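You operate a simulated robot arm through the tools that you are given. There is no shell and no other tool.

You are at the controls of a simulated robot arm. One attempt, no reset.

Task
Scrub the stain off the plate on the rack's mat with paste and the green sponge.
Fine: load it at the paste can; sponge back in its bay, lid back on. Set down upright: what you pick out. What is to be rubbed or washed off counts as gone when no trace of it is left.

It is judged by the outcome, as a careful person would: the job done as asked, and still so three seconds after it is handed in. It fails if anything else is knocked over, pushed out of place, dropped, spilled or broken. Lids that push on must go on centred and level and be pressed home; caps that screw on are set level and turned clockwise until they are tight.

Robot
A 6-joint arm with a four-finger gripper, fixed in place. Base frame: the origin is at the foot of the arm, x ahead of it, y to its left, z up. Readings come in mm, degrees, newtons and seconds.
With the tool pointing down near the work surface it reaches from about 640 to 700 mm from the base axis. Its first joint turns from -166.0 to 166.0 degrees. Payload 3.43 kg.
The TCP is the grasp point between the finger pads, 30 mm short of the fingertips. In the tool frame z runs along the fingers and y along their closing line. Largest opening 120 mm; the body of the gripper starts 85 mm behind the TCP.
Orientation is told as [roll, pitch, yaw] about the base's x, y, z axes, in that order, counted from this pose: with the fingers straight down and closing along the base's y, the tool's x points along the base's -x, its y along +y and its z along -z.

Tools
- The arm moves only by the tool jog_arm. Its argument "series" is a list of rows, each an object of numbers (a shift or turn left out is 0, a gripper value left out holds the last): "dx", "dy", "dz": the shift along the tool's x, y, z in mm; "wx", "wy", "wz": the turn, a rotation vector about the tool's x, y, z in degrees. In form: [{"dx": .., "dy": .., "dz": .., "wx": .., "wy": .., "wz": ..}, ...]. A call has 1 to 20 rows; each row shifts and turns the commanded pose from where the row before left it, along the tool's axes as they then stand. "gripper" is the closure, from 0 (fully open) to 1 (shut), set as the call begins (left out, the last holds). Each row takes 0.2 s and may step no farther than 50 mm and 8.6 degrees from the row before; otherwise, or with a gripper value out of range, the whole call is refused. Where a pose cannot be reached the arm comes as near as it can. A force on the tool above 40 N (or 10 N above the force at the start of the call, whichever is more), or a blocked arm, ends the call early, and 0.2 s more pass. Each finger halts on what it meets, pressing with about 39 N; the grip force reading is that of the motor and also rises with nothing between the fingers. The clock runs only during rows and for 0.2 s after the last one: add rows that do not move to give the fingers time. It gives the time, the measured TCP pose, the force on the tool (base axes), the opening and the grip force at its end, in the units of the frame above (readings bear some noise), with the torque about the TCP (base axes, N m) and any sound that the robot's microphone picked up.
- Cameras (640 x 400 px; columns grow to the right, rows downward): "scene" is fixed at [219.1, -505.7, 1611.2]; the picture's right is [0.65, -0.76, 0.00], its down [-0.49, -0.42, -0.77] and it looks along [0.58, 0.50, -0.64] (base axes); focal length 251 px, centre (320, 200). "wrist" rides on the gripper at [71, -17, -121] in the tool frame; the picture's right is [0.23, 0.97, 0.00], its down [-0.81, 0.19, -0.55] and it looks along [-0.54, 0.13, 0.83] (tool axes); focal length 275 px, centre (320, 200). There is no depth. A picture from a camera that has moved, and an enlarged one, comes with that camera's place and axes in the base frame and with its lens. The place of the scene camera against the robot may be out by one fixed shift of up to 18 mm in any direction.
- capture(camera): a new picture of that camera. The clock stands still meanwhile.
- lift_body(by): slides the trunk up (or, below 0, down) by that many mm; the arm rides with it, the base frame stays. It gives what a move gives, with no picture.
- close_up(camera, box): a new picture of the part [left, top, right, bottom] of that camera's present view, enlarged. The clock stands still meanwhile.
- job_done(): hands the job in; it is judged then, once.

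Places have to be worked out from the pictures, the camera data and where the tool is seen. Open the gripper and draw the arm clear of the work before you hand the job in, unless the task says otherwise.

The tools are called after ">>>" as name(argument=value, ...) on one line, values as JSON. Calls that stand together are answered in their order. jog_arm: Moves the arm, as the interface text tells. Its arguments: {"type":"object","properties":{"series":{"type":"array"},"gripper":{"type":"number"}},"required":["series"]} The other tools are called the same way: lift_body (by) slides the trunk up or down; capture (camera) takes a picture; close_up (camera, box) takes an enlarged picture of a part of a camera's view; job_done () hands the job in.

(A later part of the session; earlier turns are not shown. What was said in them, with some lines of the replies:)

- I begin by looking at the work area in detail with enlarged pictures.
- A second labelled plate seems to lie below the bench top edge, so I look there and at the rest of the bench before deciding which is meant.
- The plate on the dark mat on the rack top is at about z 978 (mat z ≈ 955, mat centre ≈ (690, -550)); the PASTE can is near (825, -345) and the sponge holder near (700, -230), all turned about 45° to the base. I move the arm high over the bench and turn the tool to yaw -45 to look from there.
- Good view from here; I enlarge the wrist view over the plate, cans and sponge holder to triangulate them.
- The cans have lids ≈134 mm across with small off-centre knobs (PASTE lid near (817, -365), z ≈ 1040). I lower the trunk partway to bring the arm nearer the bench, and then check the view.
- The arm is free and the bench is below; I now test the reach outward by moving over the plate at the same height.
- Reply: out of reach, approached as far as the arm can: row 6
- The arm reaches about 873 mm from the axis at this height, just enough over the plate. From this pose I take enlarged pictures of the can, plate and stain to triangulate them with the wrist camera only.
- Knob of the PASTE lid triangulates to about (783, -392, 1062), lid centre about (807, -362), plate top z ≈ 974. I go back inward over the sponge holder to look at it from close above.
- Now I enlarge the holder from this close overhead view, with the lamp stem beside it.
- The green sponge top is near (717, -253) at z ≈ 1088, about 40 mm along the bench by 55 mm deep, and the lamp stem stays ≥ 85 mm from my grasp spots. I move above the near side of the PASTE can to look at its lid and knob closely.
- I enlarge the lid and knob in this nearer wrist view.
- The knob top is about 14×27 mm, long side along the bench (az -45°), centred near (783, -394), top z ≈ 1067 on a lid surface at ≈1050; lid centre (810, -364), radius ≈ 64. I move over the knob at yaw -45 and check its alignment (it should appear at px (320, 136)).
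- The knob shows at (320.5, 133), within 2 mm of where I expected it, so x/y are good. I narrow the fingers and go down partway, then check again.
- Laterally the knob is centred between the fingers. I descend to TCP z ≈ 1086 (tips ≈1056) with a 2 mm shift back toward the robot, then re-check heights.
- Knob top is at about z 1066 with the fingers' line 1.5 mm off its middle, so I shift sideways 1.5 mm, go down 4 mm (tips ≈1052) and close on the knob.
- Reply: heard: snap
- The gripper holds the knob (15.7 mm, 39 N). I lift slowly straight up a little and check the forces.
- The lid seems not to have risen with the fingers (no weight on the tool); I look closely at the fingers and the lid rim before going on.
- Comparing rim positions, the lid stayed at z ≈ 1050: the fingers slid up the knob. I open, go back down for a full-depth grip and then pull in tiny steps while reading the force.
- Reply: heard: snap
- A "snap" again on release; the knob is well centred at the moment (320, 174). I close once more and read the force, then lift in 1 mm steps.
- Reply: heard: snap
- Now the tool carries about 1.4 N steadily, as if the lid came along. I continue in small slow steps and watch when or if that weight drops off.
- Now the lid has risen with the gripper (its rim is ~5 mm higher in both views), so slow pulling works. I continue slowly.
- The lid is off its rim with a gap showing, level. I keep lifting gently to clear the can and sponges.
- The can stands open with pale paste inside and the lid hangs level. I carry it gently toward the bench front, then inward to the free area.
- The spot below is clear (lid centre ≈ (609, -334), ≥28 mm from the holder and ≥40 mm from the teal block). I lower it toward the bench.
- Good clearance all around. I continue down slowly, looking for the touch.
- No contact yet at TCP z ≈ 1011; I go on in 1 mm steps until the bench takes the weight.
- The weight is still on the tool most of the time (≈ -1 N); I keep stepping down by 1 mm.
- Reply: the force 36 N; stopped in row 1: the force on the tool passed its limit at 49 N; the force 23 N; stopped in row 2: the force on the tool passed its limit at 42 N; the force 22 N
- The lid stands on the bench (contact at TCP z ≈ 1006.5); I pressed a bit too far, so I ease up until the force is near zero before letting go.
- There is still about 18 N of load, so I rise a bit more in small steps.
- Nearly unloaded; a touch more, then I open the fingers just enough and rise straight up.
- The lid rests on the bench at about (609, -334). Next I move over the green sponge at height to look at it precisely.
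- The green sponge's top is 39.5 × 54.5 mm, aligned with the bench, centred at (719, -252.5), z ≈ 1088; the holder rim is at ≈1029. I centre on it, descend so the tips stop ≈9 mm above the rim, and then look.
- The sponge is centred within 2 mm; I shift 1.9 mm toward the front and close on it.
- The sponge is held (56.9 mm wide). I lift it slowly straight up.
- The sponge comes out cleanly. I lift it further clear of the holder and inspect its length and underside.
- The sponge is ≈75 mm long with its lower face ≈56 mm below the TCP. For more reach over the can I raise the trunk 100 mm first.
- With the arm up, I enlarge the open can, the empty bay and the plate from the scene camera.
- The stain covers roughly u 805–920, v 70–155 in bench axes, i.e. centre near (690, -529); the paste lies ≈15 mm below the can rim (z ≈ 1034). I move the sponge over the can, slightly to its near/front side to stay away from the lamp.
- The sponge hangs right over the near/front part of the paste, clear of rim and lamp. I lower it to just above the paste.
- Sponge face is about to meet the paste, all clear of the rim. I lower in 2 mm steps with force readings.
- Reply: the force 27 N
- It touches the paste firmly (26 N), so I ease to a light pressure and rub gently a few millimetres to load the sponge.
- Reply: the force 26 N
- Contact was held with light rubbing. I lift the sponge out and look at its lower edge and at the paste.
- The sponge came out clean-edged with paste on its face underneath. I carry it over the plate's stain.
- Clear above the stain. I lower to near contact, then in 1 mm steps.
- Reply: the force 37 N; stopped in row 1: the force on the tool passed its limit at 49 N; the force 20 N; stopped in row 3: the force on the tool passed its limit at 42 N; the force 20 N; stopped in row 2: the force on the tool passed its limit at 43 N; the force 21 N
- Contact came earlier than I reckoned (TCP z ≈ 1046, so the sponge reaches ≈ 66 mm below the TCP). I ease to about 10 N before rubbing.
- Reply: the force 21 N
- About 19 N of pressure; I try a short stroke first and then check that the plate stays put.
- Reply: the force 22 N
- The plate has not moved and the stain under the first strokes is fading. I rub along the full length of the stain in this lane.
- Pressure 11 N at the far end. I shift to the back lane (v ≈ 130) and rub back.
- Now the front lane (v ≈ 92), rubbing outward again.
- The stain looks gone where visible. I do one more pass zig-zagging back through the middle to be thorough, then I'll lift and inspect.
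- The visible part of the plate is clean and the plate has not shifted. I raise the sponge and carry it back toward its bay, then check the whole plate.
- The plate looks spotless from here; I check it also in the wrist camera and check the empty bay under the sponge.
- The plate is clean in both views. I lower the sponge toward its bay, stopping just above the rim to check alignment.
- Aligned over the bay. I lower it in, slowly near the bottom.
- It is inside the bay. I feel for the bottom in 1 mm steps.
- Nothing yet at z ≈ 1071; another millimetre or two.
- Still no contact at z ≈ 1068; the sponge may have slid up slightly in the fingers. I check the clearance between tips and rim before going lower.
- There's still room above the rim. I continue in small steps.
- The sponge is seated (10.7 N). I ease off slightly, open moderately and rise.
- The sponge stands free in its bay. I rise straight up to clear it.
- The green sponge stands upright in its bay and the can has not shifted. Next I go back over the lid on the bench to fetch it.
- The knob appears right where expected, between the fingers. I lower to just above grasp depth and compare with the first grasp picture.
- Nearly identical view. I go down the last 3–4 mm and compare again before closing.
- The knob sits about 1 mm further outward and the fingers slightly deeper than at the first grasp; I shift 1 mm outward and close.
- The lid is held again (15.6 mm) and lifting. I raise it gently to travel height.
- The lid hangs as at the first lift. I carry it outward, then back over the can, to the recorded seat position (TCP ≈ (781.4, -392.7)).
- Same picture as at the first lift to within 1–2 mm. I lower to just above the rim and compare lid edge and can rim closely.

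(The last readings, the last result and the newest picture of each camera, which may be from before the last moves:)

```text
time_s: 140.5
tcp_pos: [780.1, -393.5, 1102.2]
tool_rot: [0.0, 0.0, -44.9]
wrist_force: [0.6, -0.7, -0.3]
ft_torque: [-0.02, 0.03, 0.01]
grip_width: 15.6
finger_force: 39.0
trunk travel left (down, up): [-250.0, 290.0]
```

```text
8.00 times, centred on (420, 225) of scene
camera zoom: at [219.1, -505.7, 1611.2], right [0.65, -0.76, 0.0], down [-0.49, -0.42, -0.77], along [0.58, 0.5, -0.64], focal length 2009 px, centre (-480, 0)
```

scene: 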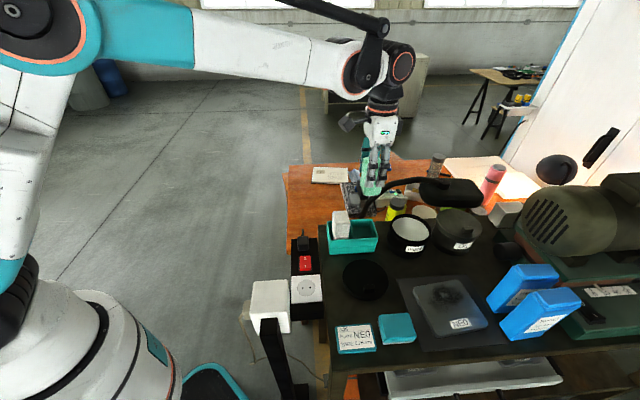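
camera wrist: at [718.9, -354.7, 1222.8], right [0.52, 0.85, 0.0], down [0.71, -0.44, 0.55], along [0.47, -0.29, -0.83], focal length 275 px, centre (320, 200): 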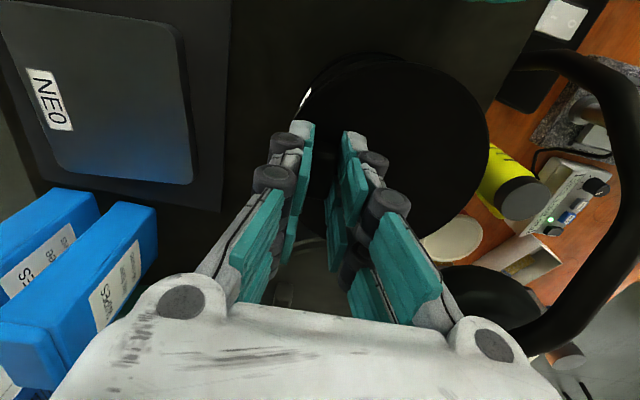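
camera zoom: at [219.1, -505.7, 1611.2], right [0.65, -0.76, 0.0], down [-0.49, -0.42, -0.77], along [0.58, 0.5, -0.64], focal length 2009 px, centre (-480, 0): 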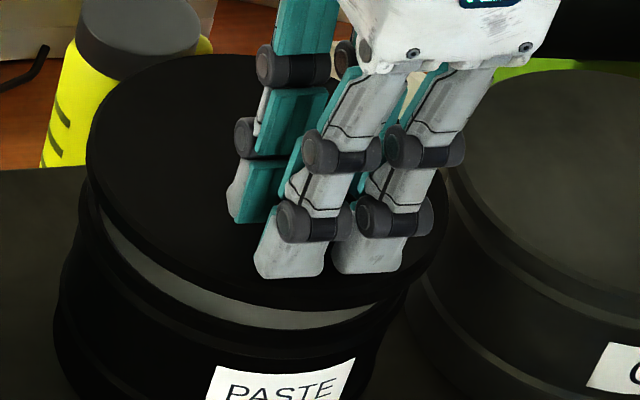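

The lid is within ~1.2 mm of its original relation to the can; I correct by that amount and lower toward the seat.

>>> jog_arm(series=[{"dx": 1.2, "dy": 1.0}, {"dz": 2}, {"dz": 3}, {"dz": 3}, {"dz": 2}, {}])

>>> close_up(camera="wrist", box=[280, 40, 500, 178])

>>> close_up(camera="scene", box=[380, 200, 460, 250])

```text
time_s: 141.9
tcp_pos: [780.4, -390.7, 1092.5]
tool_rot: [0.1, 0.0, -45.1]
wrist_force: [-0.4, 0.3, -1.1]
ft_torque: [-0.01, 0.0, 0.02]
grip_width: 15.5
finger_force: 39.3
trunk travel left (down, up): [-250.0, 290.0]
```

```text
2.90 times, centred on (390, 109) of wrist
camera zoom: at [718.3, -352.9, 1212.8], right [0.52, 0.85, 0.0], down [0.71, -0.44, 0.55], along [0.47, -0.29, -0.83], focal length 798 px, centre (117, 464)
```

zoom: 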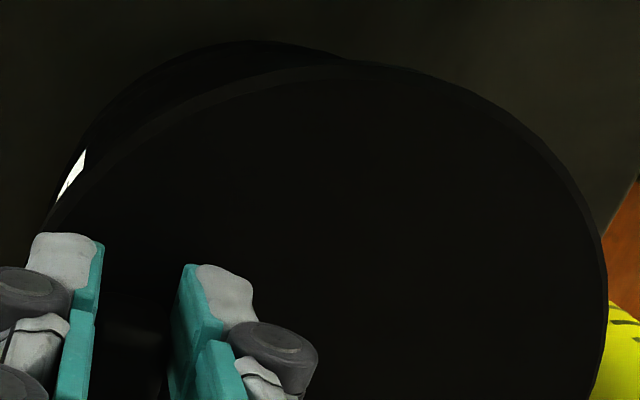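

```text
8.00 times, centred on (420, 225) of scene
camera zoom: at [219.1, -505.7, 1611.2], right [0.65, -0.76, 0.0], down [-0.49, -0.42, -0.77], along [0.58, 0.5, -0.64], focal length 2009 px, centre (-480, 0)
```

zoom: 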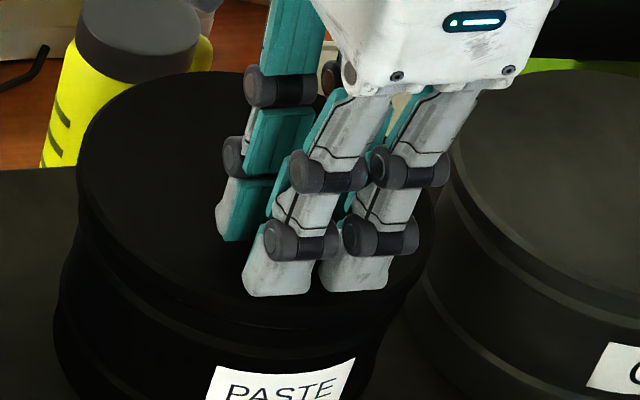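

Lid and can line up within about half a millimetre and the skirt has just reached the rim. I lower in 1 mm steps watching the force.

>>> jog_arm(series=[{"dz": 1}, {"dz": 1}, {"dz": 1}, {}])

>>> jog_arm(series=[{"dz": 1}, {"dz": 1}, {}])

```text
time_s: 142.9
tcp_pos: [779.7, -390.8, 1089.9]
tool_rot: [0.0, 0.0, -44.9]
wrist_force: [0.0, -0.3, -1.8]
ft_torque: [-0.06, -0.01, 0.02]
grip_width: 15.8
finger_force: 39.1
trunk travel left (down, up): [-250.0, 290.0]
```

```text
time_s: 143.7
tcp_pos: [780.9, -389.6, 1087.7]
tool_rot: [0.0, 0.0, -44.9]
wrist_force: [-0.1, -0.8, -0.6]
ft_torque: [-0.04, 0.01, 0.03]
grip_width: 15.8
finger_force: 39.4
trunk travel left (down, up): [-250.0, 290.0]
```

No resistance yet at z ≈ 1087.5; I continue down carefully.

>>> jog_arm(series=[{"dz": 1}, {"dz": 1}, {}])

>>> jog_arm(series=[{"dz": 1}, {}])

>>> jog_arm(series=[{"dz": 0.8}, {}])

```text
time_s: 144.5
tcp_pos: [779.4, -390.1, 1084.8]
tool_rot: [0.1, -0.1, -45.0]
wrist_force: [0.1, -0.1, -0.6]
ft_torque: [-0.02, 0.03, 0.01]
grip_width: 15.4
finger_force: 38.5
trunk travel left (down, up): [-250.0, 290.0]
```

```text
time_s: 145.1
tcp_pos: [780.9, -390.3, 1083.7]
tool_rot: [0.0, -0.1, -45.0]
wrist_force: [-1.4, -0.2, -1.1]
ft_torque: [-0.05, 0.05, 0.0]
grip_width: 15.3
finger_force: 39.2
trunk travel left (down, up): [-250.0, 290.0]
```

```text
time_s: 145.7
tcp_pos: [780.4, -391.7, 1084.4]
tool_rot: [0.0, -0.1, -45.0]
wrist_force: [1.1, -1.2, -1.0]
ft_torque: [-0.02, -0.02, -0.03]
grip_width: 15.6
finger_force: 38.7
trunk travel left (down, up): [-250.0, 290.0]
```

>>> jog_arm(series=[{"dz": 0.8}, {}])

>>> jog_arm(series=[{"dz": 0.7}, {}])

```text
time_s: 146.3
tcp_pos: [780.2, -392.9, 1084.0]
tool_rot: [0.0, -0.1, -45.1]
wrist_force: [7.0, -8.8, 14.2]
ft_torque: [-0.18, -0.14, -0.14]
grip_width: 15.4
finger_force: 38.6
trunk travel left (down, up): [-250.0, 290.0]
heard: snap
```

```text
time_s: 146.9
tcp_pos: [779.4, -392.3, 1083.7]
tool_rot: [0.1, -0.1, -45.0]
wrist_force: [14.6, -14.9, 30.0]
ft_torque: [-0.5, -0.49, -0.23]
grip_width: 15.5
finger_force: 39.4
trunk travel left (down, up): [-250.0, 290.0]
```

"Snap" — the lid has seated, with some sideways load; I relieve that by easing up and outward slightly.

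>>> jog_arm(series=[{"dz": -0.5, "dx": -0.6}, {}])

>>> close_up(camera="scene", box=[380, 200, 460, 250])

>>> close_up(camera="wrist", box=[280, 40, 500, 178])

```text
time_s: 147.5
tcp_pos: [779.8, -391.0, 1083.5]
tool_rot: [0.1, 0.0, -45.0]
wrist_force: [11.8, -14.9, 28.9]
ft_torque: [-0.54, -0.41, -0.22]
grip_width: 15.8
finger_force: 39.1
trunk travel left (down, up): [-250.0, 290.0]
```

```text
8.00 times, centred on (420, 225) of scene
camera zoom: at [219.1, -505.7, 1611.2], right [0.65, -0.76, 0.0], down [-0.49, -0.42, -0.77], along [0.58, 0.5, -0.64], focal length 2009 px, centre (-480, 0)
```

zoom: 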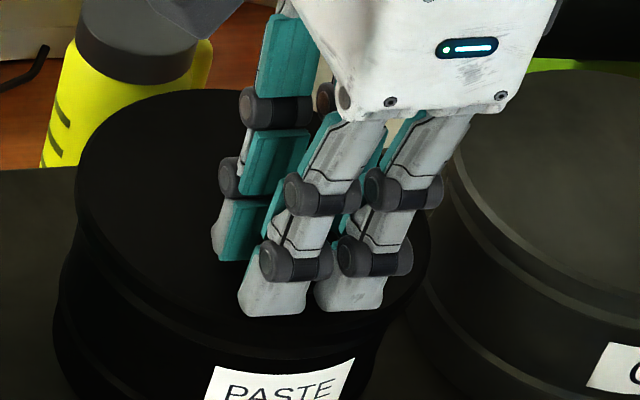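

```text
2.90 times, centred on (390, 109) of wrist
camera zoom: at [717.6, -353.8, 1203.3], right [0.53, 0.85, 0.0], down [0.71, -0.44, 0.55], along [0.47, -0.29, -0.83], focal length 798 px, centre (117, 464)
```

zoom: 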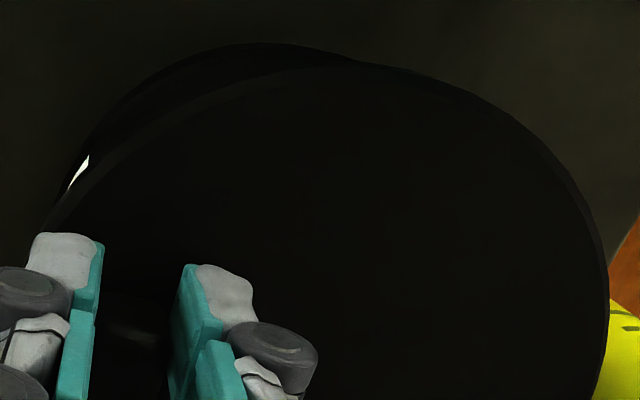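

The lid edge is back exactly at its original seated place in the picture (top edge y 88, left x 75) and the can label hasn't moved. I relax the remaining load further before releasing.

>>> jog_arm(series=[{"dz": -0.5, "dx": -0.6}, {}])

>>> jog_arm(series=[{"dz": -0.3, "dx": -0.5}, {}])

```text
time_s: 148.1
tcp_pos: [780.0, -392.6, 1083.2]
tool_rot: [0.0, 0.0, -45.0]
wrist_force: [0.8, -11.2, 18.6]
ft_torque: [-0.48, -0.12, -0.14]
grip_width: 15.4
finger_force: 38.7
trunk travel left (down, up): [-250.0, 290.0]
```

```text
time_s: 148.7
tcp_pos: [779.6, -391.6, 1082.8]
tool_rot: [0.1, 0.1, -45.0]
wrist_force: [-6.5, -8.2, 7.9]
ft_torque: [-0.21, 0.2, -0.1]
grip_width: 15.4
finger_force: 39.4
trunk travel left (down, up): [-250.0, 290.0]
```

Remaining sideways load is about 10 N toward the front; I shift 0.4 mm that way and ease the last bit, then open.

>>> jog_arm(series=[{"dy": -0.45, "dz": -0.2}, {}])

>>> jog_arm(series=[{}, {}], gripper=0.7)

>>> close_up(camera="scene", box=[380, 200, 460, 250])

```text
time_s: 149.3
tcp_pos: [782.3, -390.8, 1082.9]
tool_rot: [0.2, -0.1, -45.0]
wrist_force: [-1.7, -0.4, 0.2]
ft_torque: [0.02, 0.05, 0.06]
grip_width: 15.6
finger_force: 38.5
trunk travel left (down, up): [-250.0, 290.0]
heard: snap
```

```text
time_s: 149.9
tcp_pos: [780.9, -392.5, 1084.0]
tool_rot: [-0.1, 0.0, -45.0]
wrist_force: [-0.5, -0.2, -0.3]
ft_torque: [0.02, 0.0, 0.01]
grip_width: 36.1
finger_force: 0.0
trunk travel left (down, up): [-250.0, 290.0]
heard: snap
```

```text
8.00 times, centred on (420, 225) of scene
camera zoom: at [219.1, -505.7, 1611.2], right [0.65, -0.76, 0.0], down [-0.49, -0.42, -0.77], along [0.58, 0.5, -0.64], focal length 2009 px, centre (-480, 0)
```

zoom: 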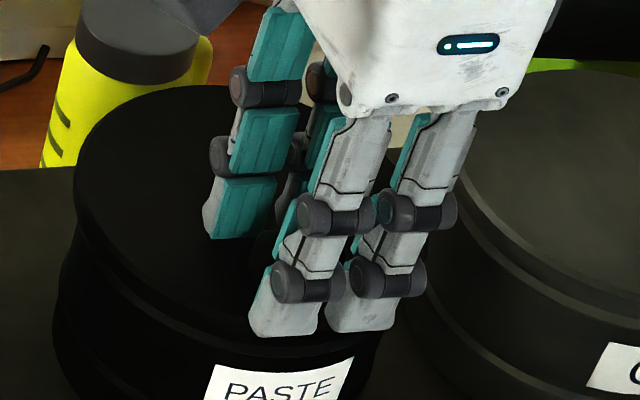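

A further snap as it settled on release. I rise clear and inspect the lid's seat.

>>> jog_arm(series=[{"dz": -2}, {"dz": -5}, {"dz": -10}, {"dz": -15}, {"dz": -15}, {"dz": -15}, {"dz": -10}, {"dx": 15, "dy": -15}, {"dx": 30, "dy": -30}, {"dx": 30, "dy": -30}, {"dx": 30, "dy": -30}, {"dx": 30, "dy": -20}, {}])

>>> close_up(camera="scene", box=[380, 200, 460, 250])

>>> capture(camera="wrist")

>>> capture(camera="scene")

```text
time_s: 152.7
tcp_pos: [595.9, -386.3, 1157.5]
tool_rot: [0.0, -0.1, -45.0]
wrist_force: [1.2, 0.1, -0.6]
ft_torque: [-0.02, -0.01, -0.03]
grip_width: 36.1
finger_force: 0.1
trunk travel left (down, up): [-250.0, 290.0]
```

```text
8.00 times, centred on (420, 225) of scene
camera zoom: at [219.1, -505.7, 1611.2], right [0.65, -0.76, 0.0], down [-0.49, -0.42, -0.77], along [0.58, 0.5, -0.64], focal length 2009 px, centre (-480, 0)
```

zoom: 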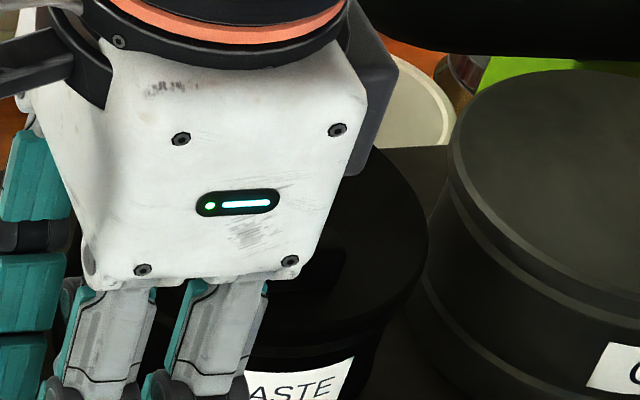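

```text
taken
camera wrist: at [534.9, -348.5, 1276.2], right [0.52, 0.85, 0.0], down [0.71, -0.44, 0.55], along [0.47, -0.29, -0.83], focal length 275 px, centre (320, 200)
```

wrist: 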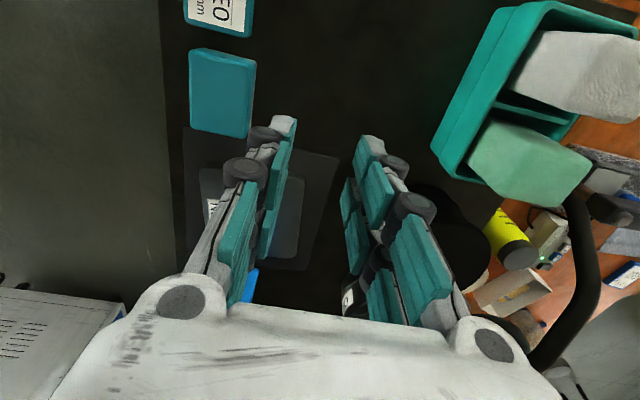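

```text
taken
```

scene: 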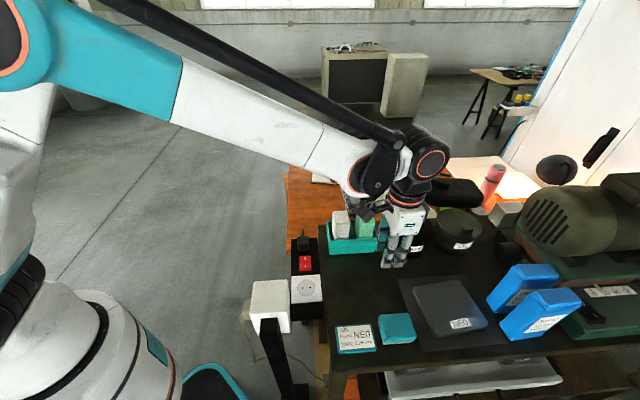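

The hand blocks the view; I raise it well out of the way to look at the closed can.

>>> jog_arm(series=[{"dz": -30}, {"dz": -40}, {"dz": -40}, {"dz": -40}, {"dz": -30}, {}])

>>> close_up(camera="scene", box=[380, 200, 460, 250])

>>> close_up(camera="scene", box=[340, 190, 500, 290])

>>> capture(camera="wrist")

```text
time_s: 154.1
tcp_pos: [597.4, -386.0, 1336.0]
tool_rot: [0.0, -0.1, -44.8]
wrist_force: [-0.5, 0.0, 0.3]
ft_torque: [-0.02, 0.01, 0.01]
grip_width: 35.9
finger_force: 0.0
trunk travel left (down, up): [-250.0, 290.0]
```

```text
8.00 times, centred on (420, 225) of scene
camera zoom: at [219.1, -505.7, 1611.2], right [0.65, -0.76, 0.0], down [-0.49, -0.42, -0.77], along [0.58, 0.5, -0.64], focal length 2009 px, centre (-480, 0)
```

zoom: 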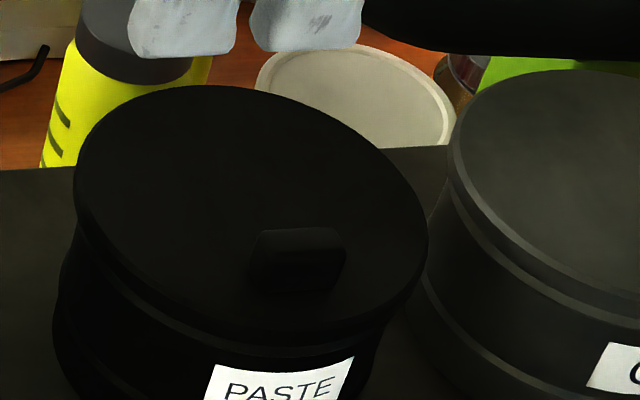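

```text
4.00 times, centred on (420, 240) of scene
camera zoom: at [219.1, -505.7, 1611.2], right [0.65, -0.76, 0.0], down [-0.49, -0.42, -0.77], along [0.58, 0.5, -0.64], focal length 1004 px, centre (-80, 40)
```

zoom: 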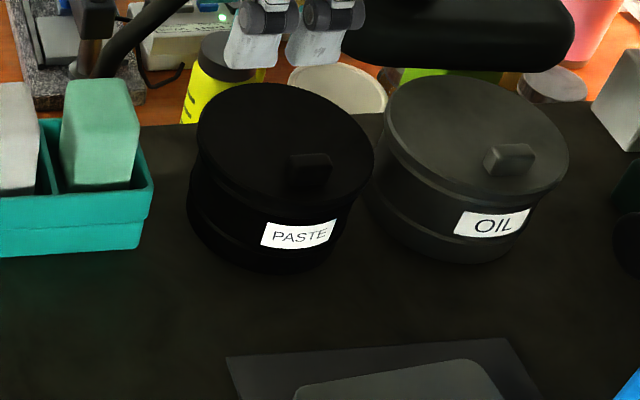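

```text
taken
camera wrist: at [535.3, -347.8, 1456.4], right [0.52, 0.85, 0.0], down [0.71, -0.44, 0.55], along [0.47, -0.29, -0.83], focal length 275 px, centre (320, 200)
```

wrist: 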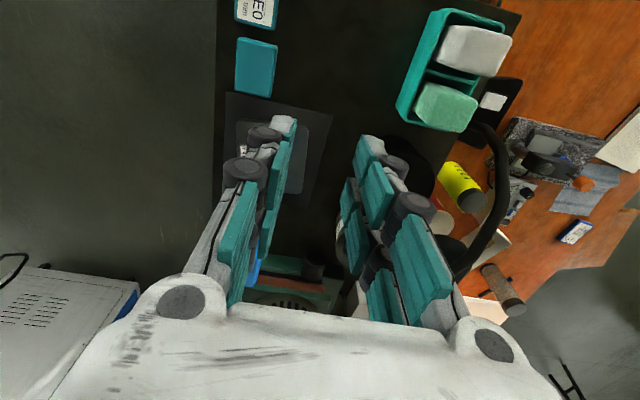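

The lid looks seated exactly as at the start, can at its place within ~1 mm. To be sure it is pressed home, I'll press on the lid's centre with the closed fingertips; first I move above it.

>>> jog_arm(series=[{"dz": 30}, {"dz": 40}, {"dz": 40}, {"dz": 30}, {"dx": -10, "dy": 12}, {"dx": -22, "dy": 27}, {"dx": -27, "dy": 33}, {"dx": -27, "dy": 33}, {"dx": -25, "dy": 30}, {"dx": -14, "dy": 16}, {"dx": -8, "dy": 8}, {}], gripper=1)

>>> capture(camera="wrist")

>>> close_up(camera="scene", box=[360, 150, 488, 230])

```text
time_s: 156.7
tcp_pos: [804.6, -367.2, 1197.2]
tool_rot: [0.1, 0.0, -44.9]
wrist_force: [0.5, 0.7, -0.2]
ft_torque: [0.0, 0.02, -0.03]
grip_width: 0.2
finger_force: 33.6
trunk travel left (down, up): [-250.0, 290.0]
```

```text
taken
camera wrist: at [743.3, -329.6, 1316.6], right [0.53, 0.85, 0.0], down [0.71, -0.44, 0.55], along [0.47, -0.29, -0.83], focal length 275 px, centre (320, 200)
```

wrist: 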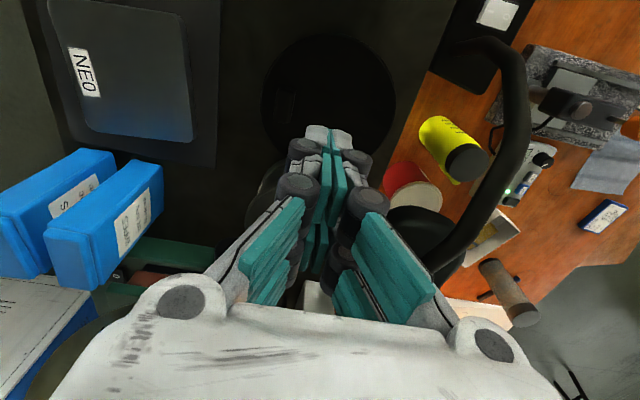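

```text
5.00 times, centred on (424, 190) of scene
camera zoom: at [219.1, -505.7, 1611.2], right [0.65, -0.76, 0.0], down [-0.49, -0.42, -0.77], along [0.58, 0.5, -0.64], focal length 1256 px, centre (-200, 250)
```

zoom: 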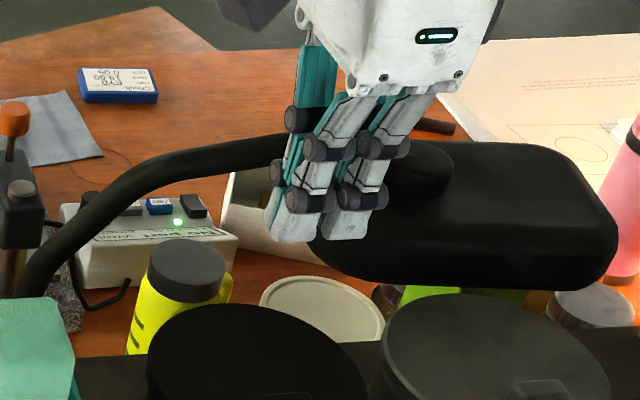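

The fingertips are closed and ≈6 mm in front of the lid centre; I shift 4 mm back and go down close to the lid.

>>> jog_arm(series=[{"dy": 4, "dz": 10}, {"dz": 20}, {"dz": 20}, {"dz": 20}, {"dz": 15}, {"dz": 12}, {"dz": 8}, {"dz": 4}, {}])

>>> close_up(camera="scene", box=[370, 180, 466, 240])

```text
time_s: 158.7
tcp_pos: [806.5, -364.6, 1086.8]
tool_rot: [0.0, 0.0, -45.0]
wrist_force: [-0.5, 0.7, 0.0]
ft_torque: [0.0, -0.01, 0.01]
grip_width: 0.0
finger_force: 33.0
trunk travel left (down, up): [-250.0, 290.0]
```

```text
6.67 times, centred on (418, 210) of scene
camera zoom: at [219.1, -505.7, 1611.2], right [0.65, -0.76, 0.0], down [-0.49, -0.42, -0.77], along [0.58, 0.5, -0.64], focal length 1674 px, centre (-333, 133)
```

zoom: 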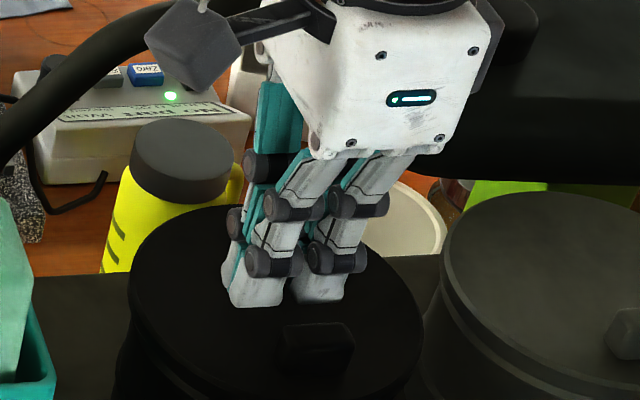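

The fingertips are just above the middle of the lid, behind the knob. I press down in small steps.

>>> jog_arm(series=[{"dz": 2}, {"dz": 2}, {"dz": 1}, {}])

>>> jog_arm(series=[{"dz": 1}, {}])

```text
time_s: 159.7
tcp_pos: [806.6, -362.9, 1081.6]
tool_rot: [0.0, 0.0, -45.0]
wrist_force: [-0.5, -0.1, 0.1]
ft_torque: [0.0, -0.03, 0.01]
grip_width: 0.3
finger_force: 33.3
trunk travel left (down, up): [-250.0, 290.0]
```

```text
time_s: 160.3
tcp_pos: [807.0, -362.8, 1080.8]
tool_rot: [0.0, 0.0, -45.0]
wrist_force: [0.3, 0.2, 0.1]
ft_torque: [0.0, 0.0, -0.01]
grip_width: 0.0
finger_force: 33.4
trunk travel left (down, up): [-250.0, 290.0]
```

>>> jog_arm(series=[{"dz": 1}, {}])

>>> jog_arm(series=[{"dz": 0.7}, {}])

```text
time_s: 160.9
tcp_pos: [806.4, -362.9, 1079.4]
tool_rot: [0.0, 0.1, -45.1]
wrist_force: [0.4, 0.7, -0.4]
ft_torque: [0.02, 0.0, 0.0]
grip_width: 0.2
finger_force: 33.5
trunk travel left (down, up): [-250.0, 290.0]
```

```text
time_s: 161.5
tcp_pos: [807.3, -363.9, 1079.2]
tool_rot: [0.0, 0.0, -45.0]
wrist_force: [0.7, 0.2, -0.4]
ft_torque: [0.0, 0.01, 0.0]
grip_width: 0.0
finger_force: 33.7
trunk travel left (down, up): [-250.0, 290.0]
```

Not touching yet at z ≈ 1079; next small steps.

>>> jog_arm(series=[{"dz": 0.8}, {}])

>>> jog_arm(series=[{"dz": 0.8}, {}])

>>> jog_arm(series=[{"dz": 0.8}, {}])

```text
time_s: 162.1
tcp_pos: [806.2, -364.0, 1078.0]
tool_rot: [0.0, 0.0, -45.0]
wrist_force: [-0.6, 0.4, 0.5]
ft_torque: [-0.01, 0.02, -0.04]
grip_width: 0.0
finger_force: 33.4
trunk travel left (down, up): [-250.0, 290.0]
```

```text
time_s: 162.7
tcp_pos: [806.3, -363.6, 1079.0]
tool_rot: [0.0, 0.0, -45.0]
wrist_force: [1.4, -0.1, 3.2]
ft_torque: [0.03, -0.06, -0.02]
grip_width: 5.9
finger_force: 32.8
trunk travel left (down, up): [-250.0, 290.0]
```

```text
time_s: 163.3
tcp_pos: [807.1, -363.3, 1077.5]
tool_rot: [0.1, -0.1, -45.1]
wrist_force: [7.1, -3.8, 14.9]
ft_torque: [-0.1, -0.23, 0.0]
grip_width: 6.0
finger_force: 33.7
trunk travel left (down, up): [-250.0, 290.0]
```

Contact with the lid at TCP z ≈ 1078 (15 N) and no movement. One more small push to be sure.

>>> jog_arm(series=[{"dz": 0.7}, {}])

```text
time_s: 163.9
tcp_pos: [806.8, -363.3, 1078.0]
tool_rot: [0.1, -0.1, -45.1]
wrist_force: [8.4, -3.6, 22.2]
ft_torque: [-0.02, -0.22, 0.0]
grip_width: 5.9
finger_force: 33.4
trunk travel left (down, up): [-250.0, 290.0]
```

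The lid resists 22 N without moving: it is home. I ease off and rise clear.

>>> jog_arm(series=[{"dz": -0.7}, {"dz": -1}, {"dz": -2}, {"dz": -5}, {"dz": -10}, {"dz": -20}, {"dz": -25}, {"dz": -25}, {"dz": -25}, {}])

>>> jog_arm(series=[{"dx": 10, "dy": -10}, {"dx": 25, "dy": -20}, {"dx": 35, "dy": -25}, {"dx": 35, "dy": -25}, {"dx": 35, "dy": -20, "dz": -10}, {"dx": 35, "dz": -25}, {"dx": 30, "dz": -35}, {"dx": 20, "dz": -40}, {"dx": 10, "dz": -30}, {}], gripper=0)

>>> capture(camera="scene")

>>> close_up(camera="scene", box=[380, 200, 460, 250])

>>> capture(camera="wrist")

```text
time_s: 166.1
tcp_pos: [806.1, -363.0, 1192.3]
tool_rot: [0.0, 0.0, -44.9]
wrist_force: [0.9, -0.1, 0.0]
ft_torque: [-0.02, 0.0, -0.01]
grip_width: 0.2
finger_force: 33.1
trunk travel left (down, up): [-250.0, 290.0]
```

```text
time_s: 168.3
tcp_pos: [568.6, -268.2, 1330.5]
tool_rot: [0.0, -0.1, -45.0]
wrist_force: [0.3, -0.4, 0.6]
ft_torque: [0.03, 0.01, 0.02]
grip_width: 119.9
finger_force: 0.1
trunk travel left (down, up): [-250.0, 290.0]
```

```text
taken
```

scene: 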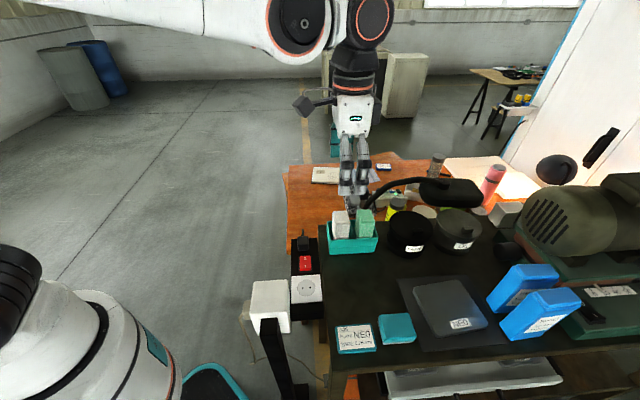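

```text
8.00 times, centred on (420, 225) of scene
camera zoom: at [219.1, -505.7, 1611.2], right [0.65, -0.76, 0.0], down [-0.49, -0.42, -0.77], along [0.58, 0.5, -0.64], focal length 2009 px, centre (-480, 0)
```

zoom: 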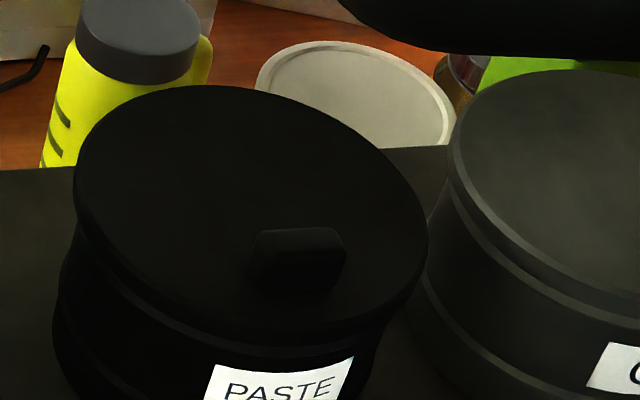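

```text
taken
camera wrist: at [507.7, -231.1, 1451.4], right [0.52, 0.85, 0.0], down [0.71, -0.44, 0.55], along [0.47, -0.29, -0.83], focal length 275 px, centre (320, 200)
```

wrist: 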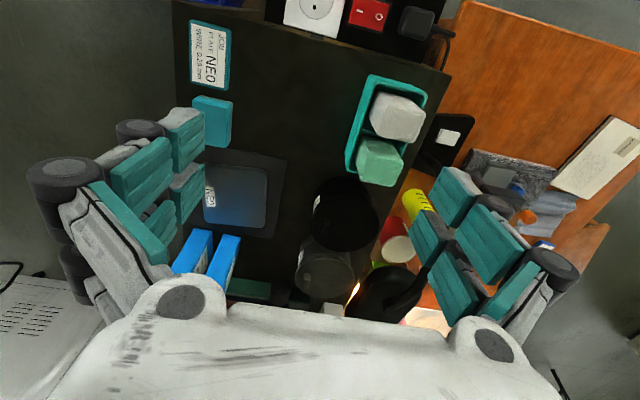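

Everything is back in place; a last close check of plate, sponge holder and can before handing in.

>>> close_up(camera="scene", box=[310, 170, 510, 295])

>>> close_up(camera="scene", box=[404, 272, 500, 332])

>>> close_up(camera="wrist", box=[196, 140, 292, 200])

>>> close_up(camera="scene", box=[310, 255, 510, 380])

```text
3.20 times, centred on (410, 232) of scene
camera zoom: at [219.1, -505.7, 1611.2], right [0.65, -0.76, 0.0], down [-0.49, -0.42, -0.77], along [0.58, 0.5, -0.64], focal length 804 px, centre (32, 96)
```

zoom: 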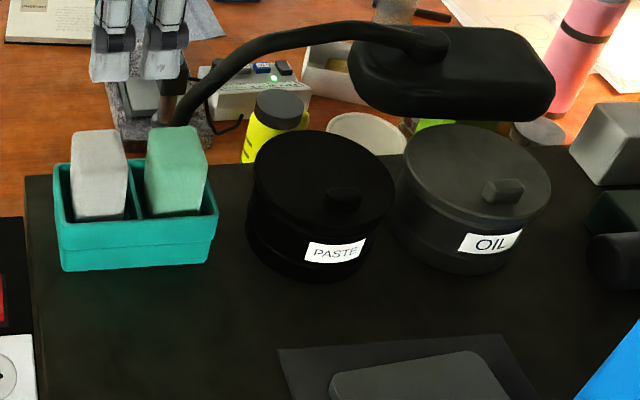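

```text
6.67 times, centred on (452, 302) of scene
camera zoom: at [219.1, -505.7, 1611.2], right [0.65, -0.76, 0.0], down [-0.49, -0.42, -0.77], along [0.58, 0.5, -0.64], focal length 1674 px, centre (-560, -480)
```

zoom: 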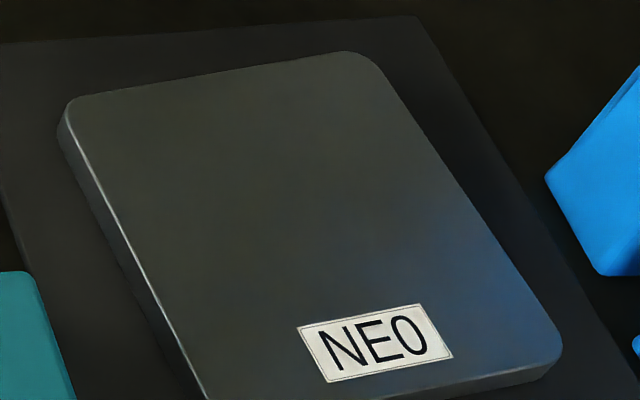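

```text
6.67 times, centred on (244, 170) of wrist
camera zoom: at [507.7, -231.1, 1451.4], right [0.52, 0.85, 0.0], down [0.71, -0.44, 0.55], along [0.47, -0.29, -0.83], focal length 1835 px, centre (827, 400)
```

zoom: 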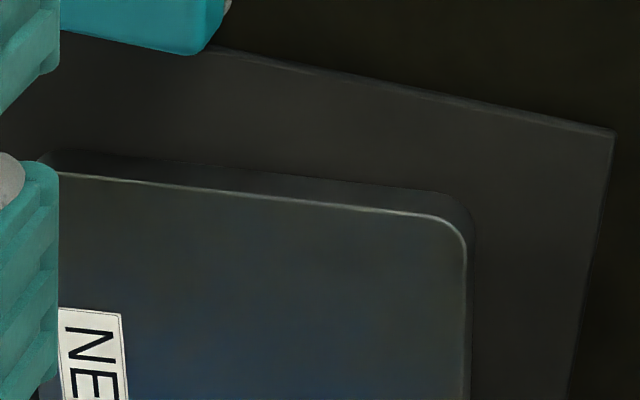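

```text
3.20 times, centred on (410, 318) of scene
camera zoom: at [219.1, -505.7, 1611.2], right [0.65, -0.76, 0.0], down [-0.49, -0.42, -0.77], along [0.58, 0.5, -0.64], focal length 804 px, centre (32, -176)
```

zoom: 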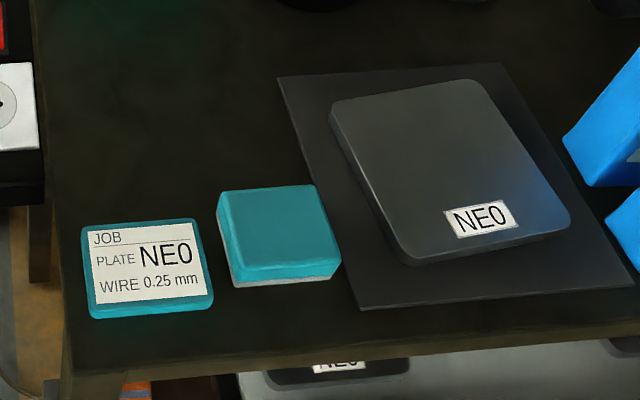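

The plate is clean and unmoved, the sponge stands upright in its bay, and the PASTE lid is on level and pressed home. The gripper is open and the arm is clear, so I hand the job in.

>>> job_done()

```text
The job is handed in.
```

I scrubbed the stain off the plate with paste and the green sponge, and the job is handed in. No trace of the stain shows in either camera, and the plate didn't move.

- **Sponge:** I loaded it at the paste can. It's back upright in its bay.
- **Lid:** It's back on the paste can, centred and level. I heard it snap as it seated, then pushed down on its middle with about 22 N and it didn't move.
- **First try at the lid:** On the first lift my fingers slipped off the knob and the lid stayed on. A slower second lift worked. While the lid was off, I set it upright on the free part of the bench.
- **Overpressing:** I pushed slightly too hard twice, to about 49 N, once setting the lid down on the bench and once when the sponge first touched the plate. I eased off both times and saw no harm.
- **Paste can:** It ended up about 1 mm from where it started, nudged while I put the lid back. Nothing else on the bench appears to have moved.

The gripper is open and the arm is clear of the work.
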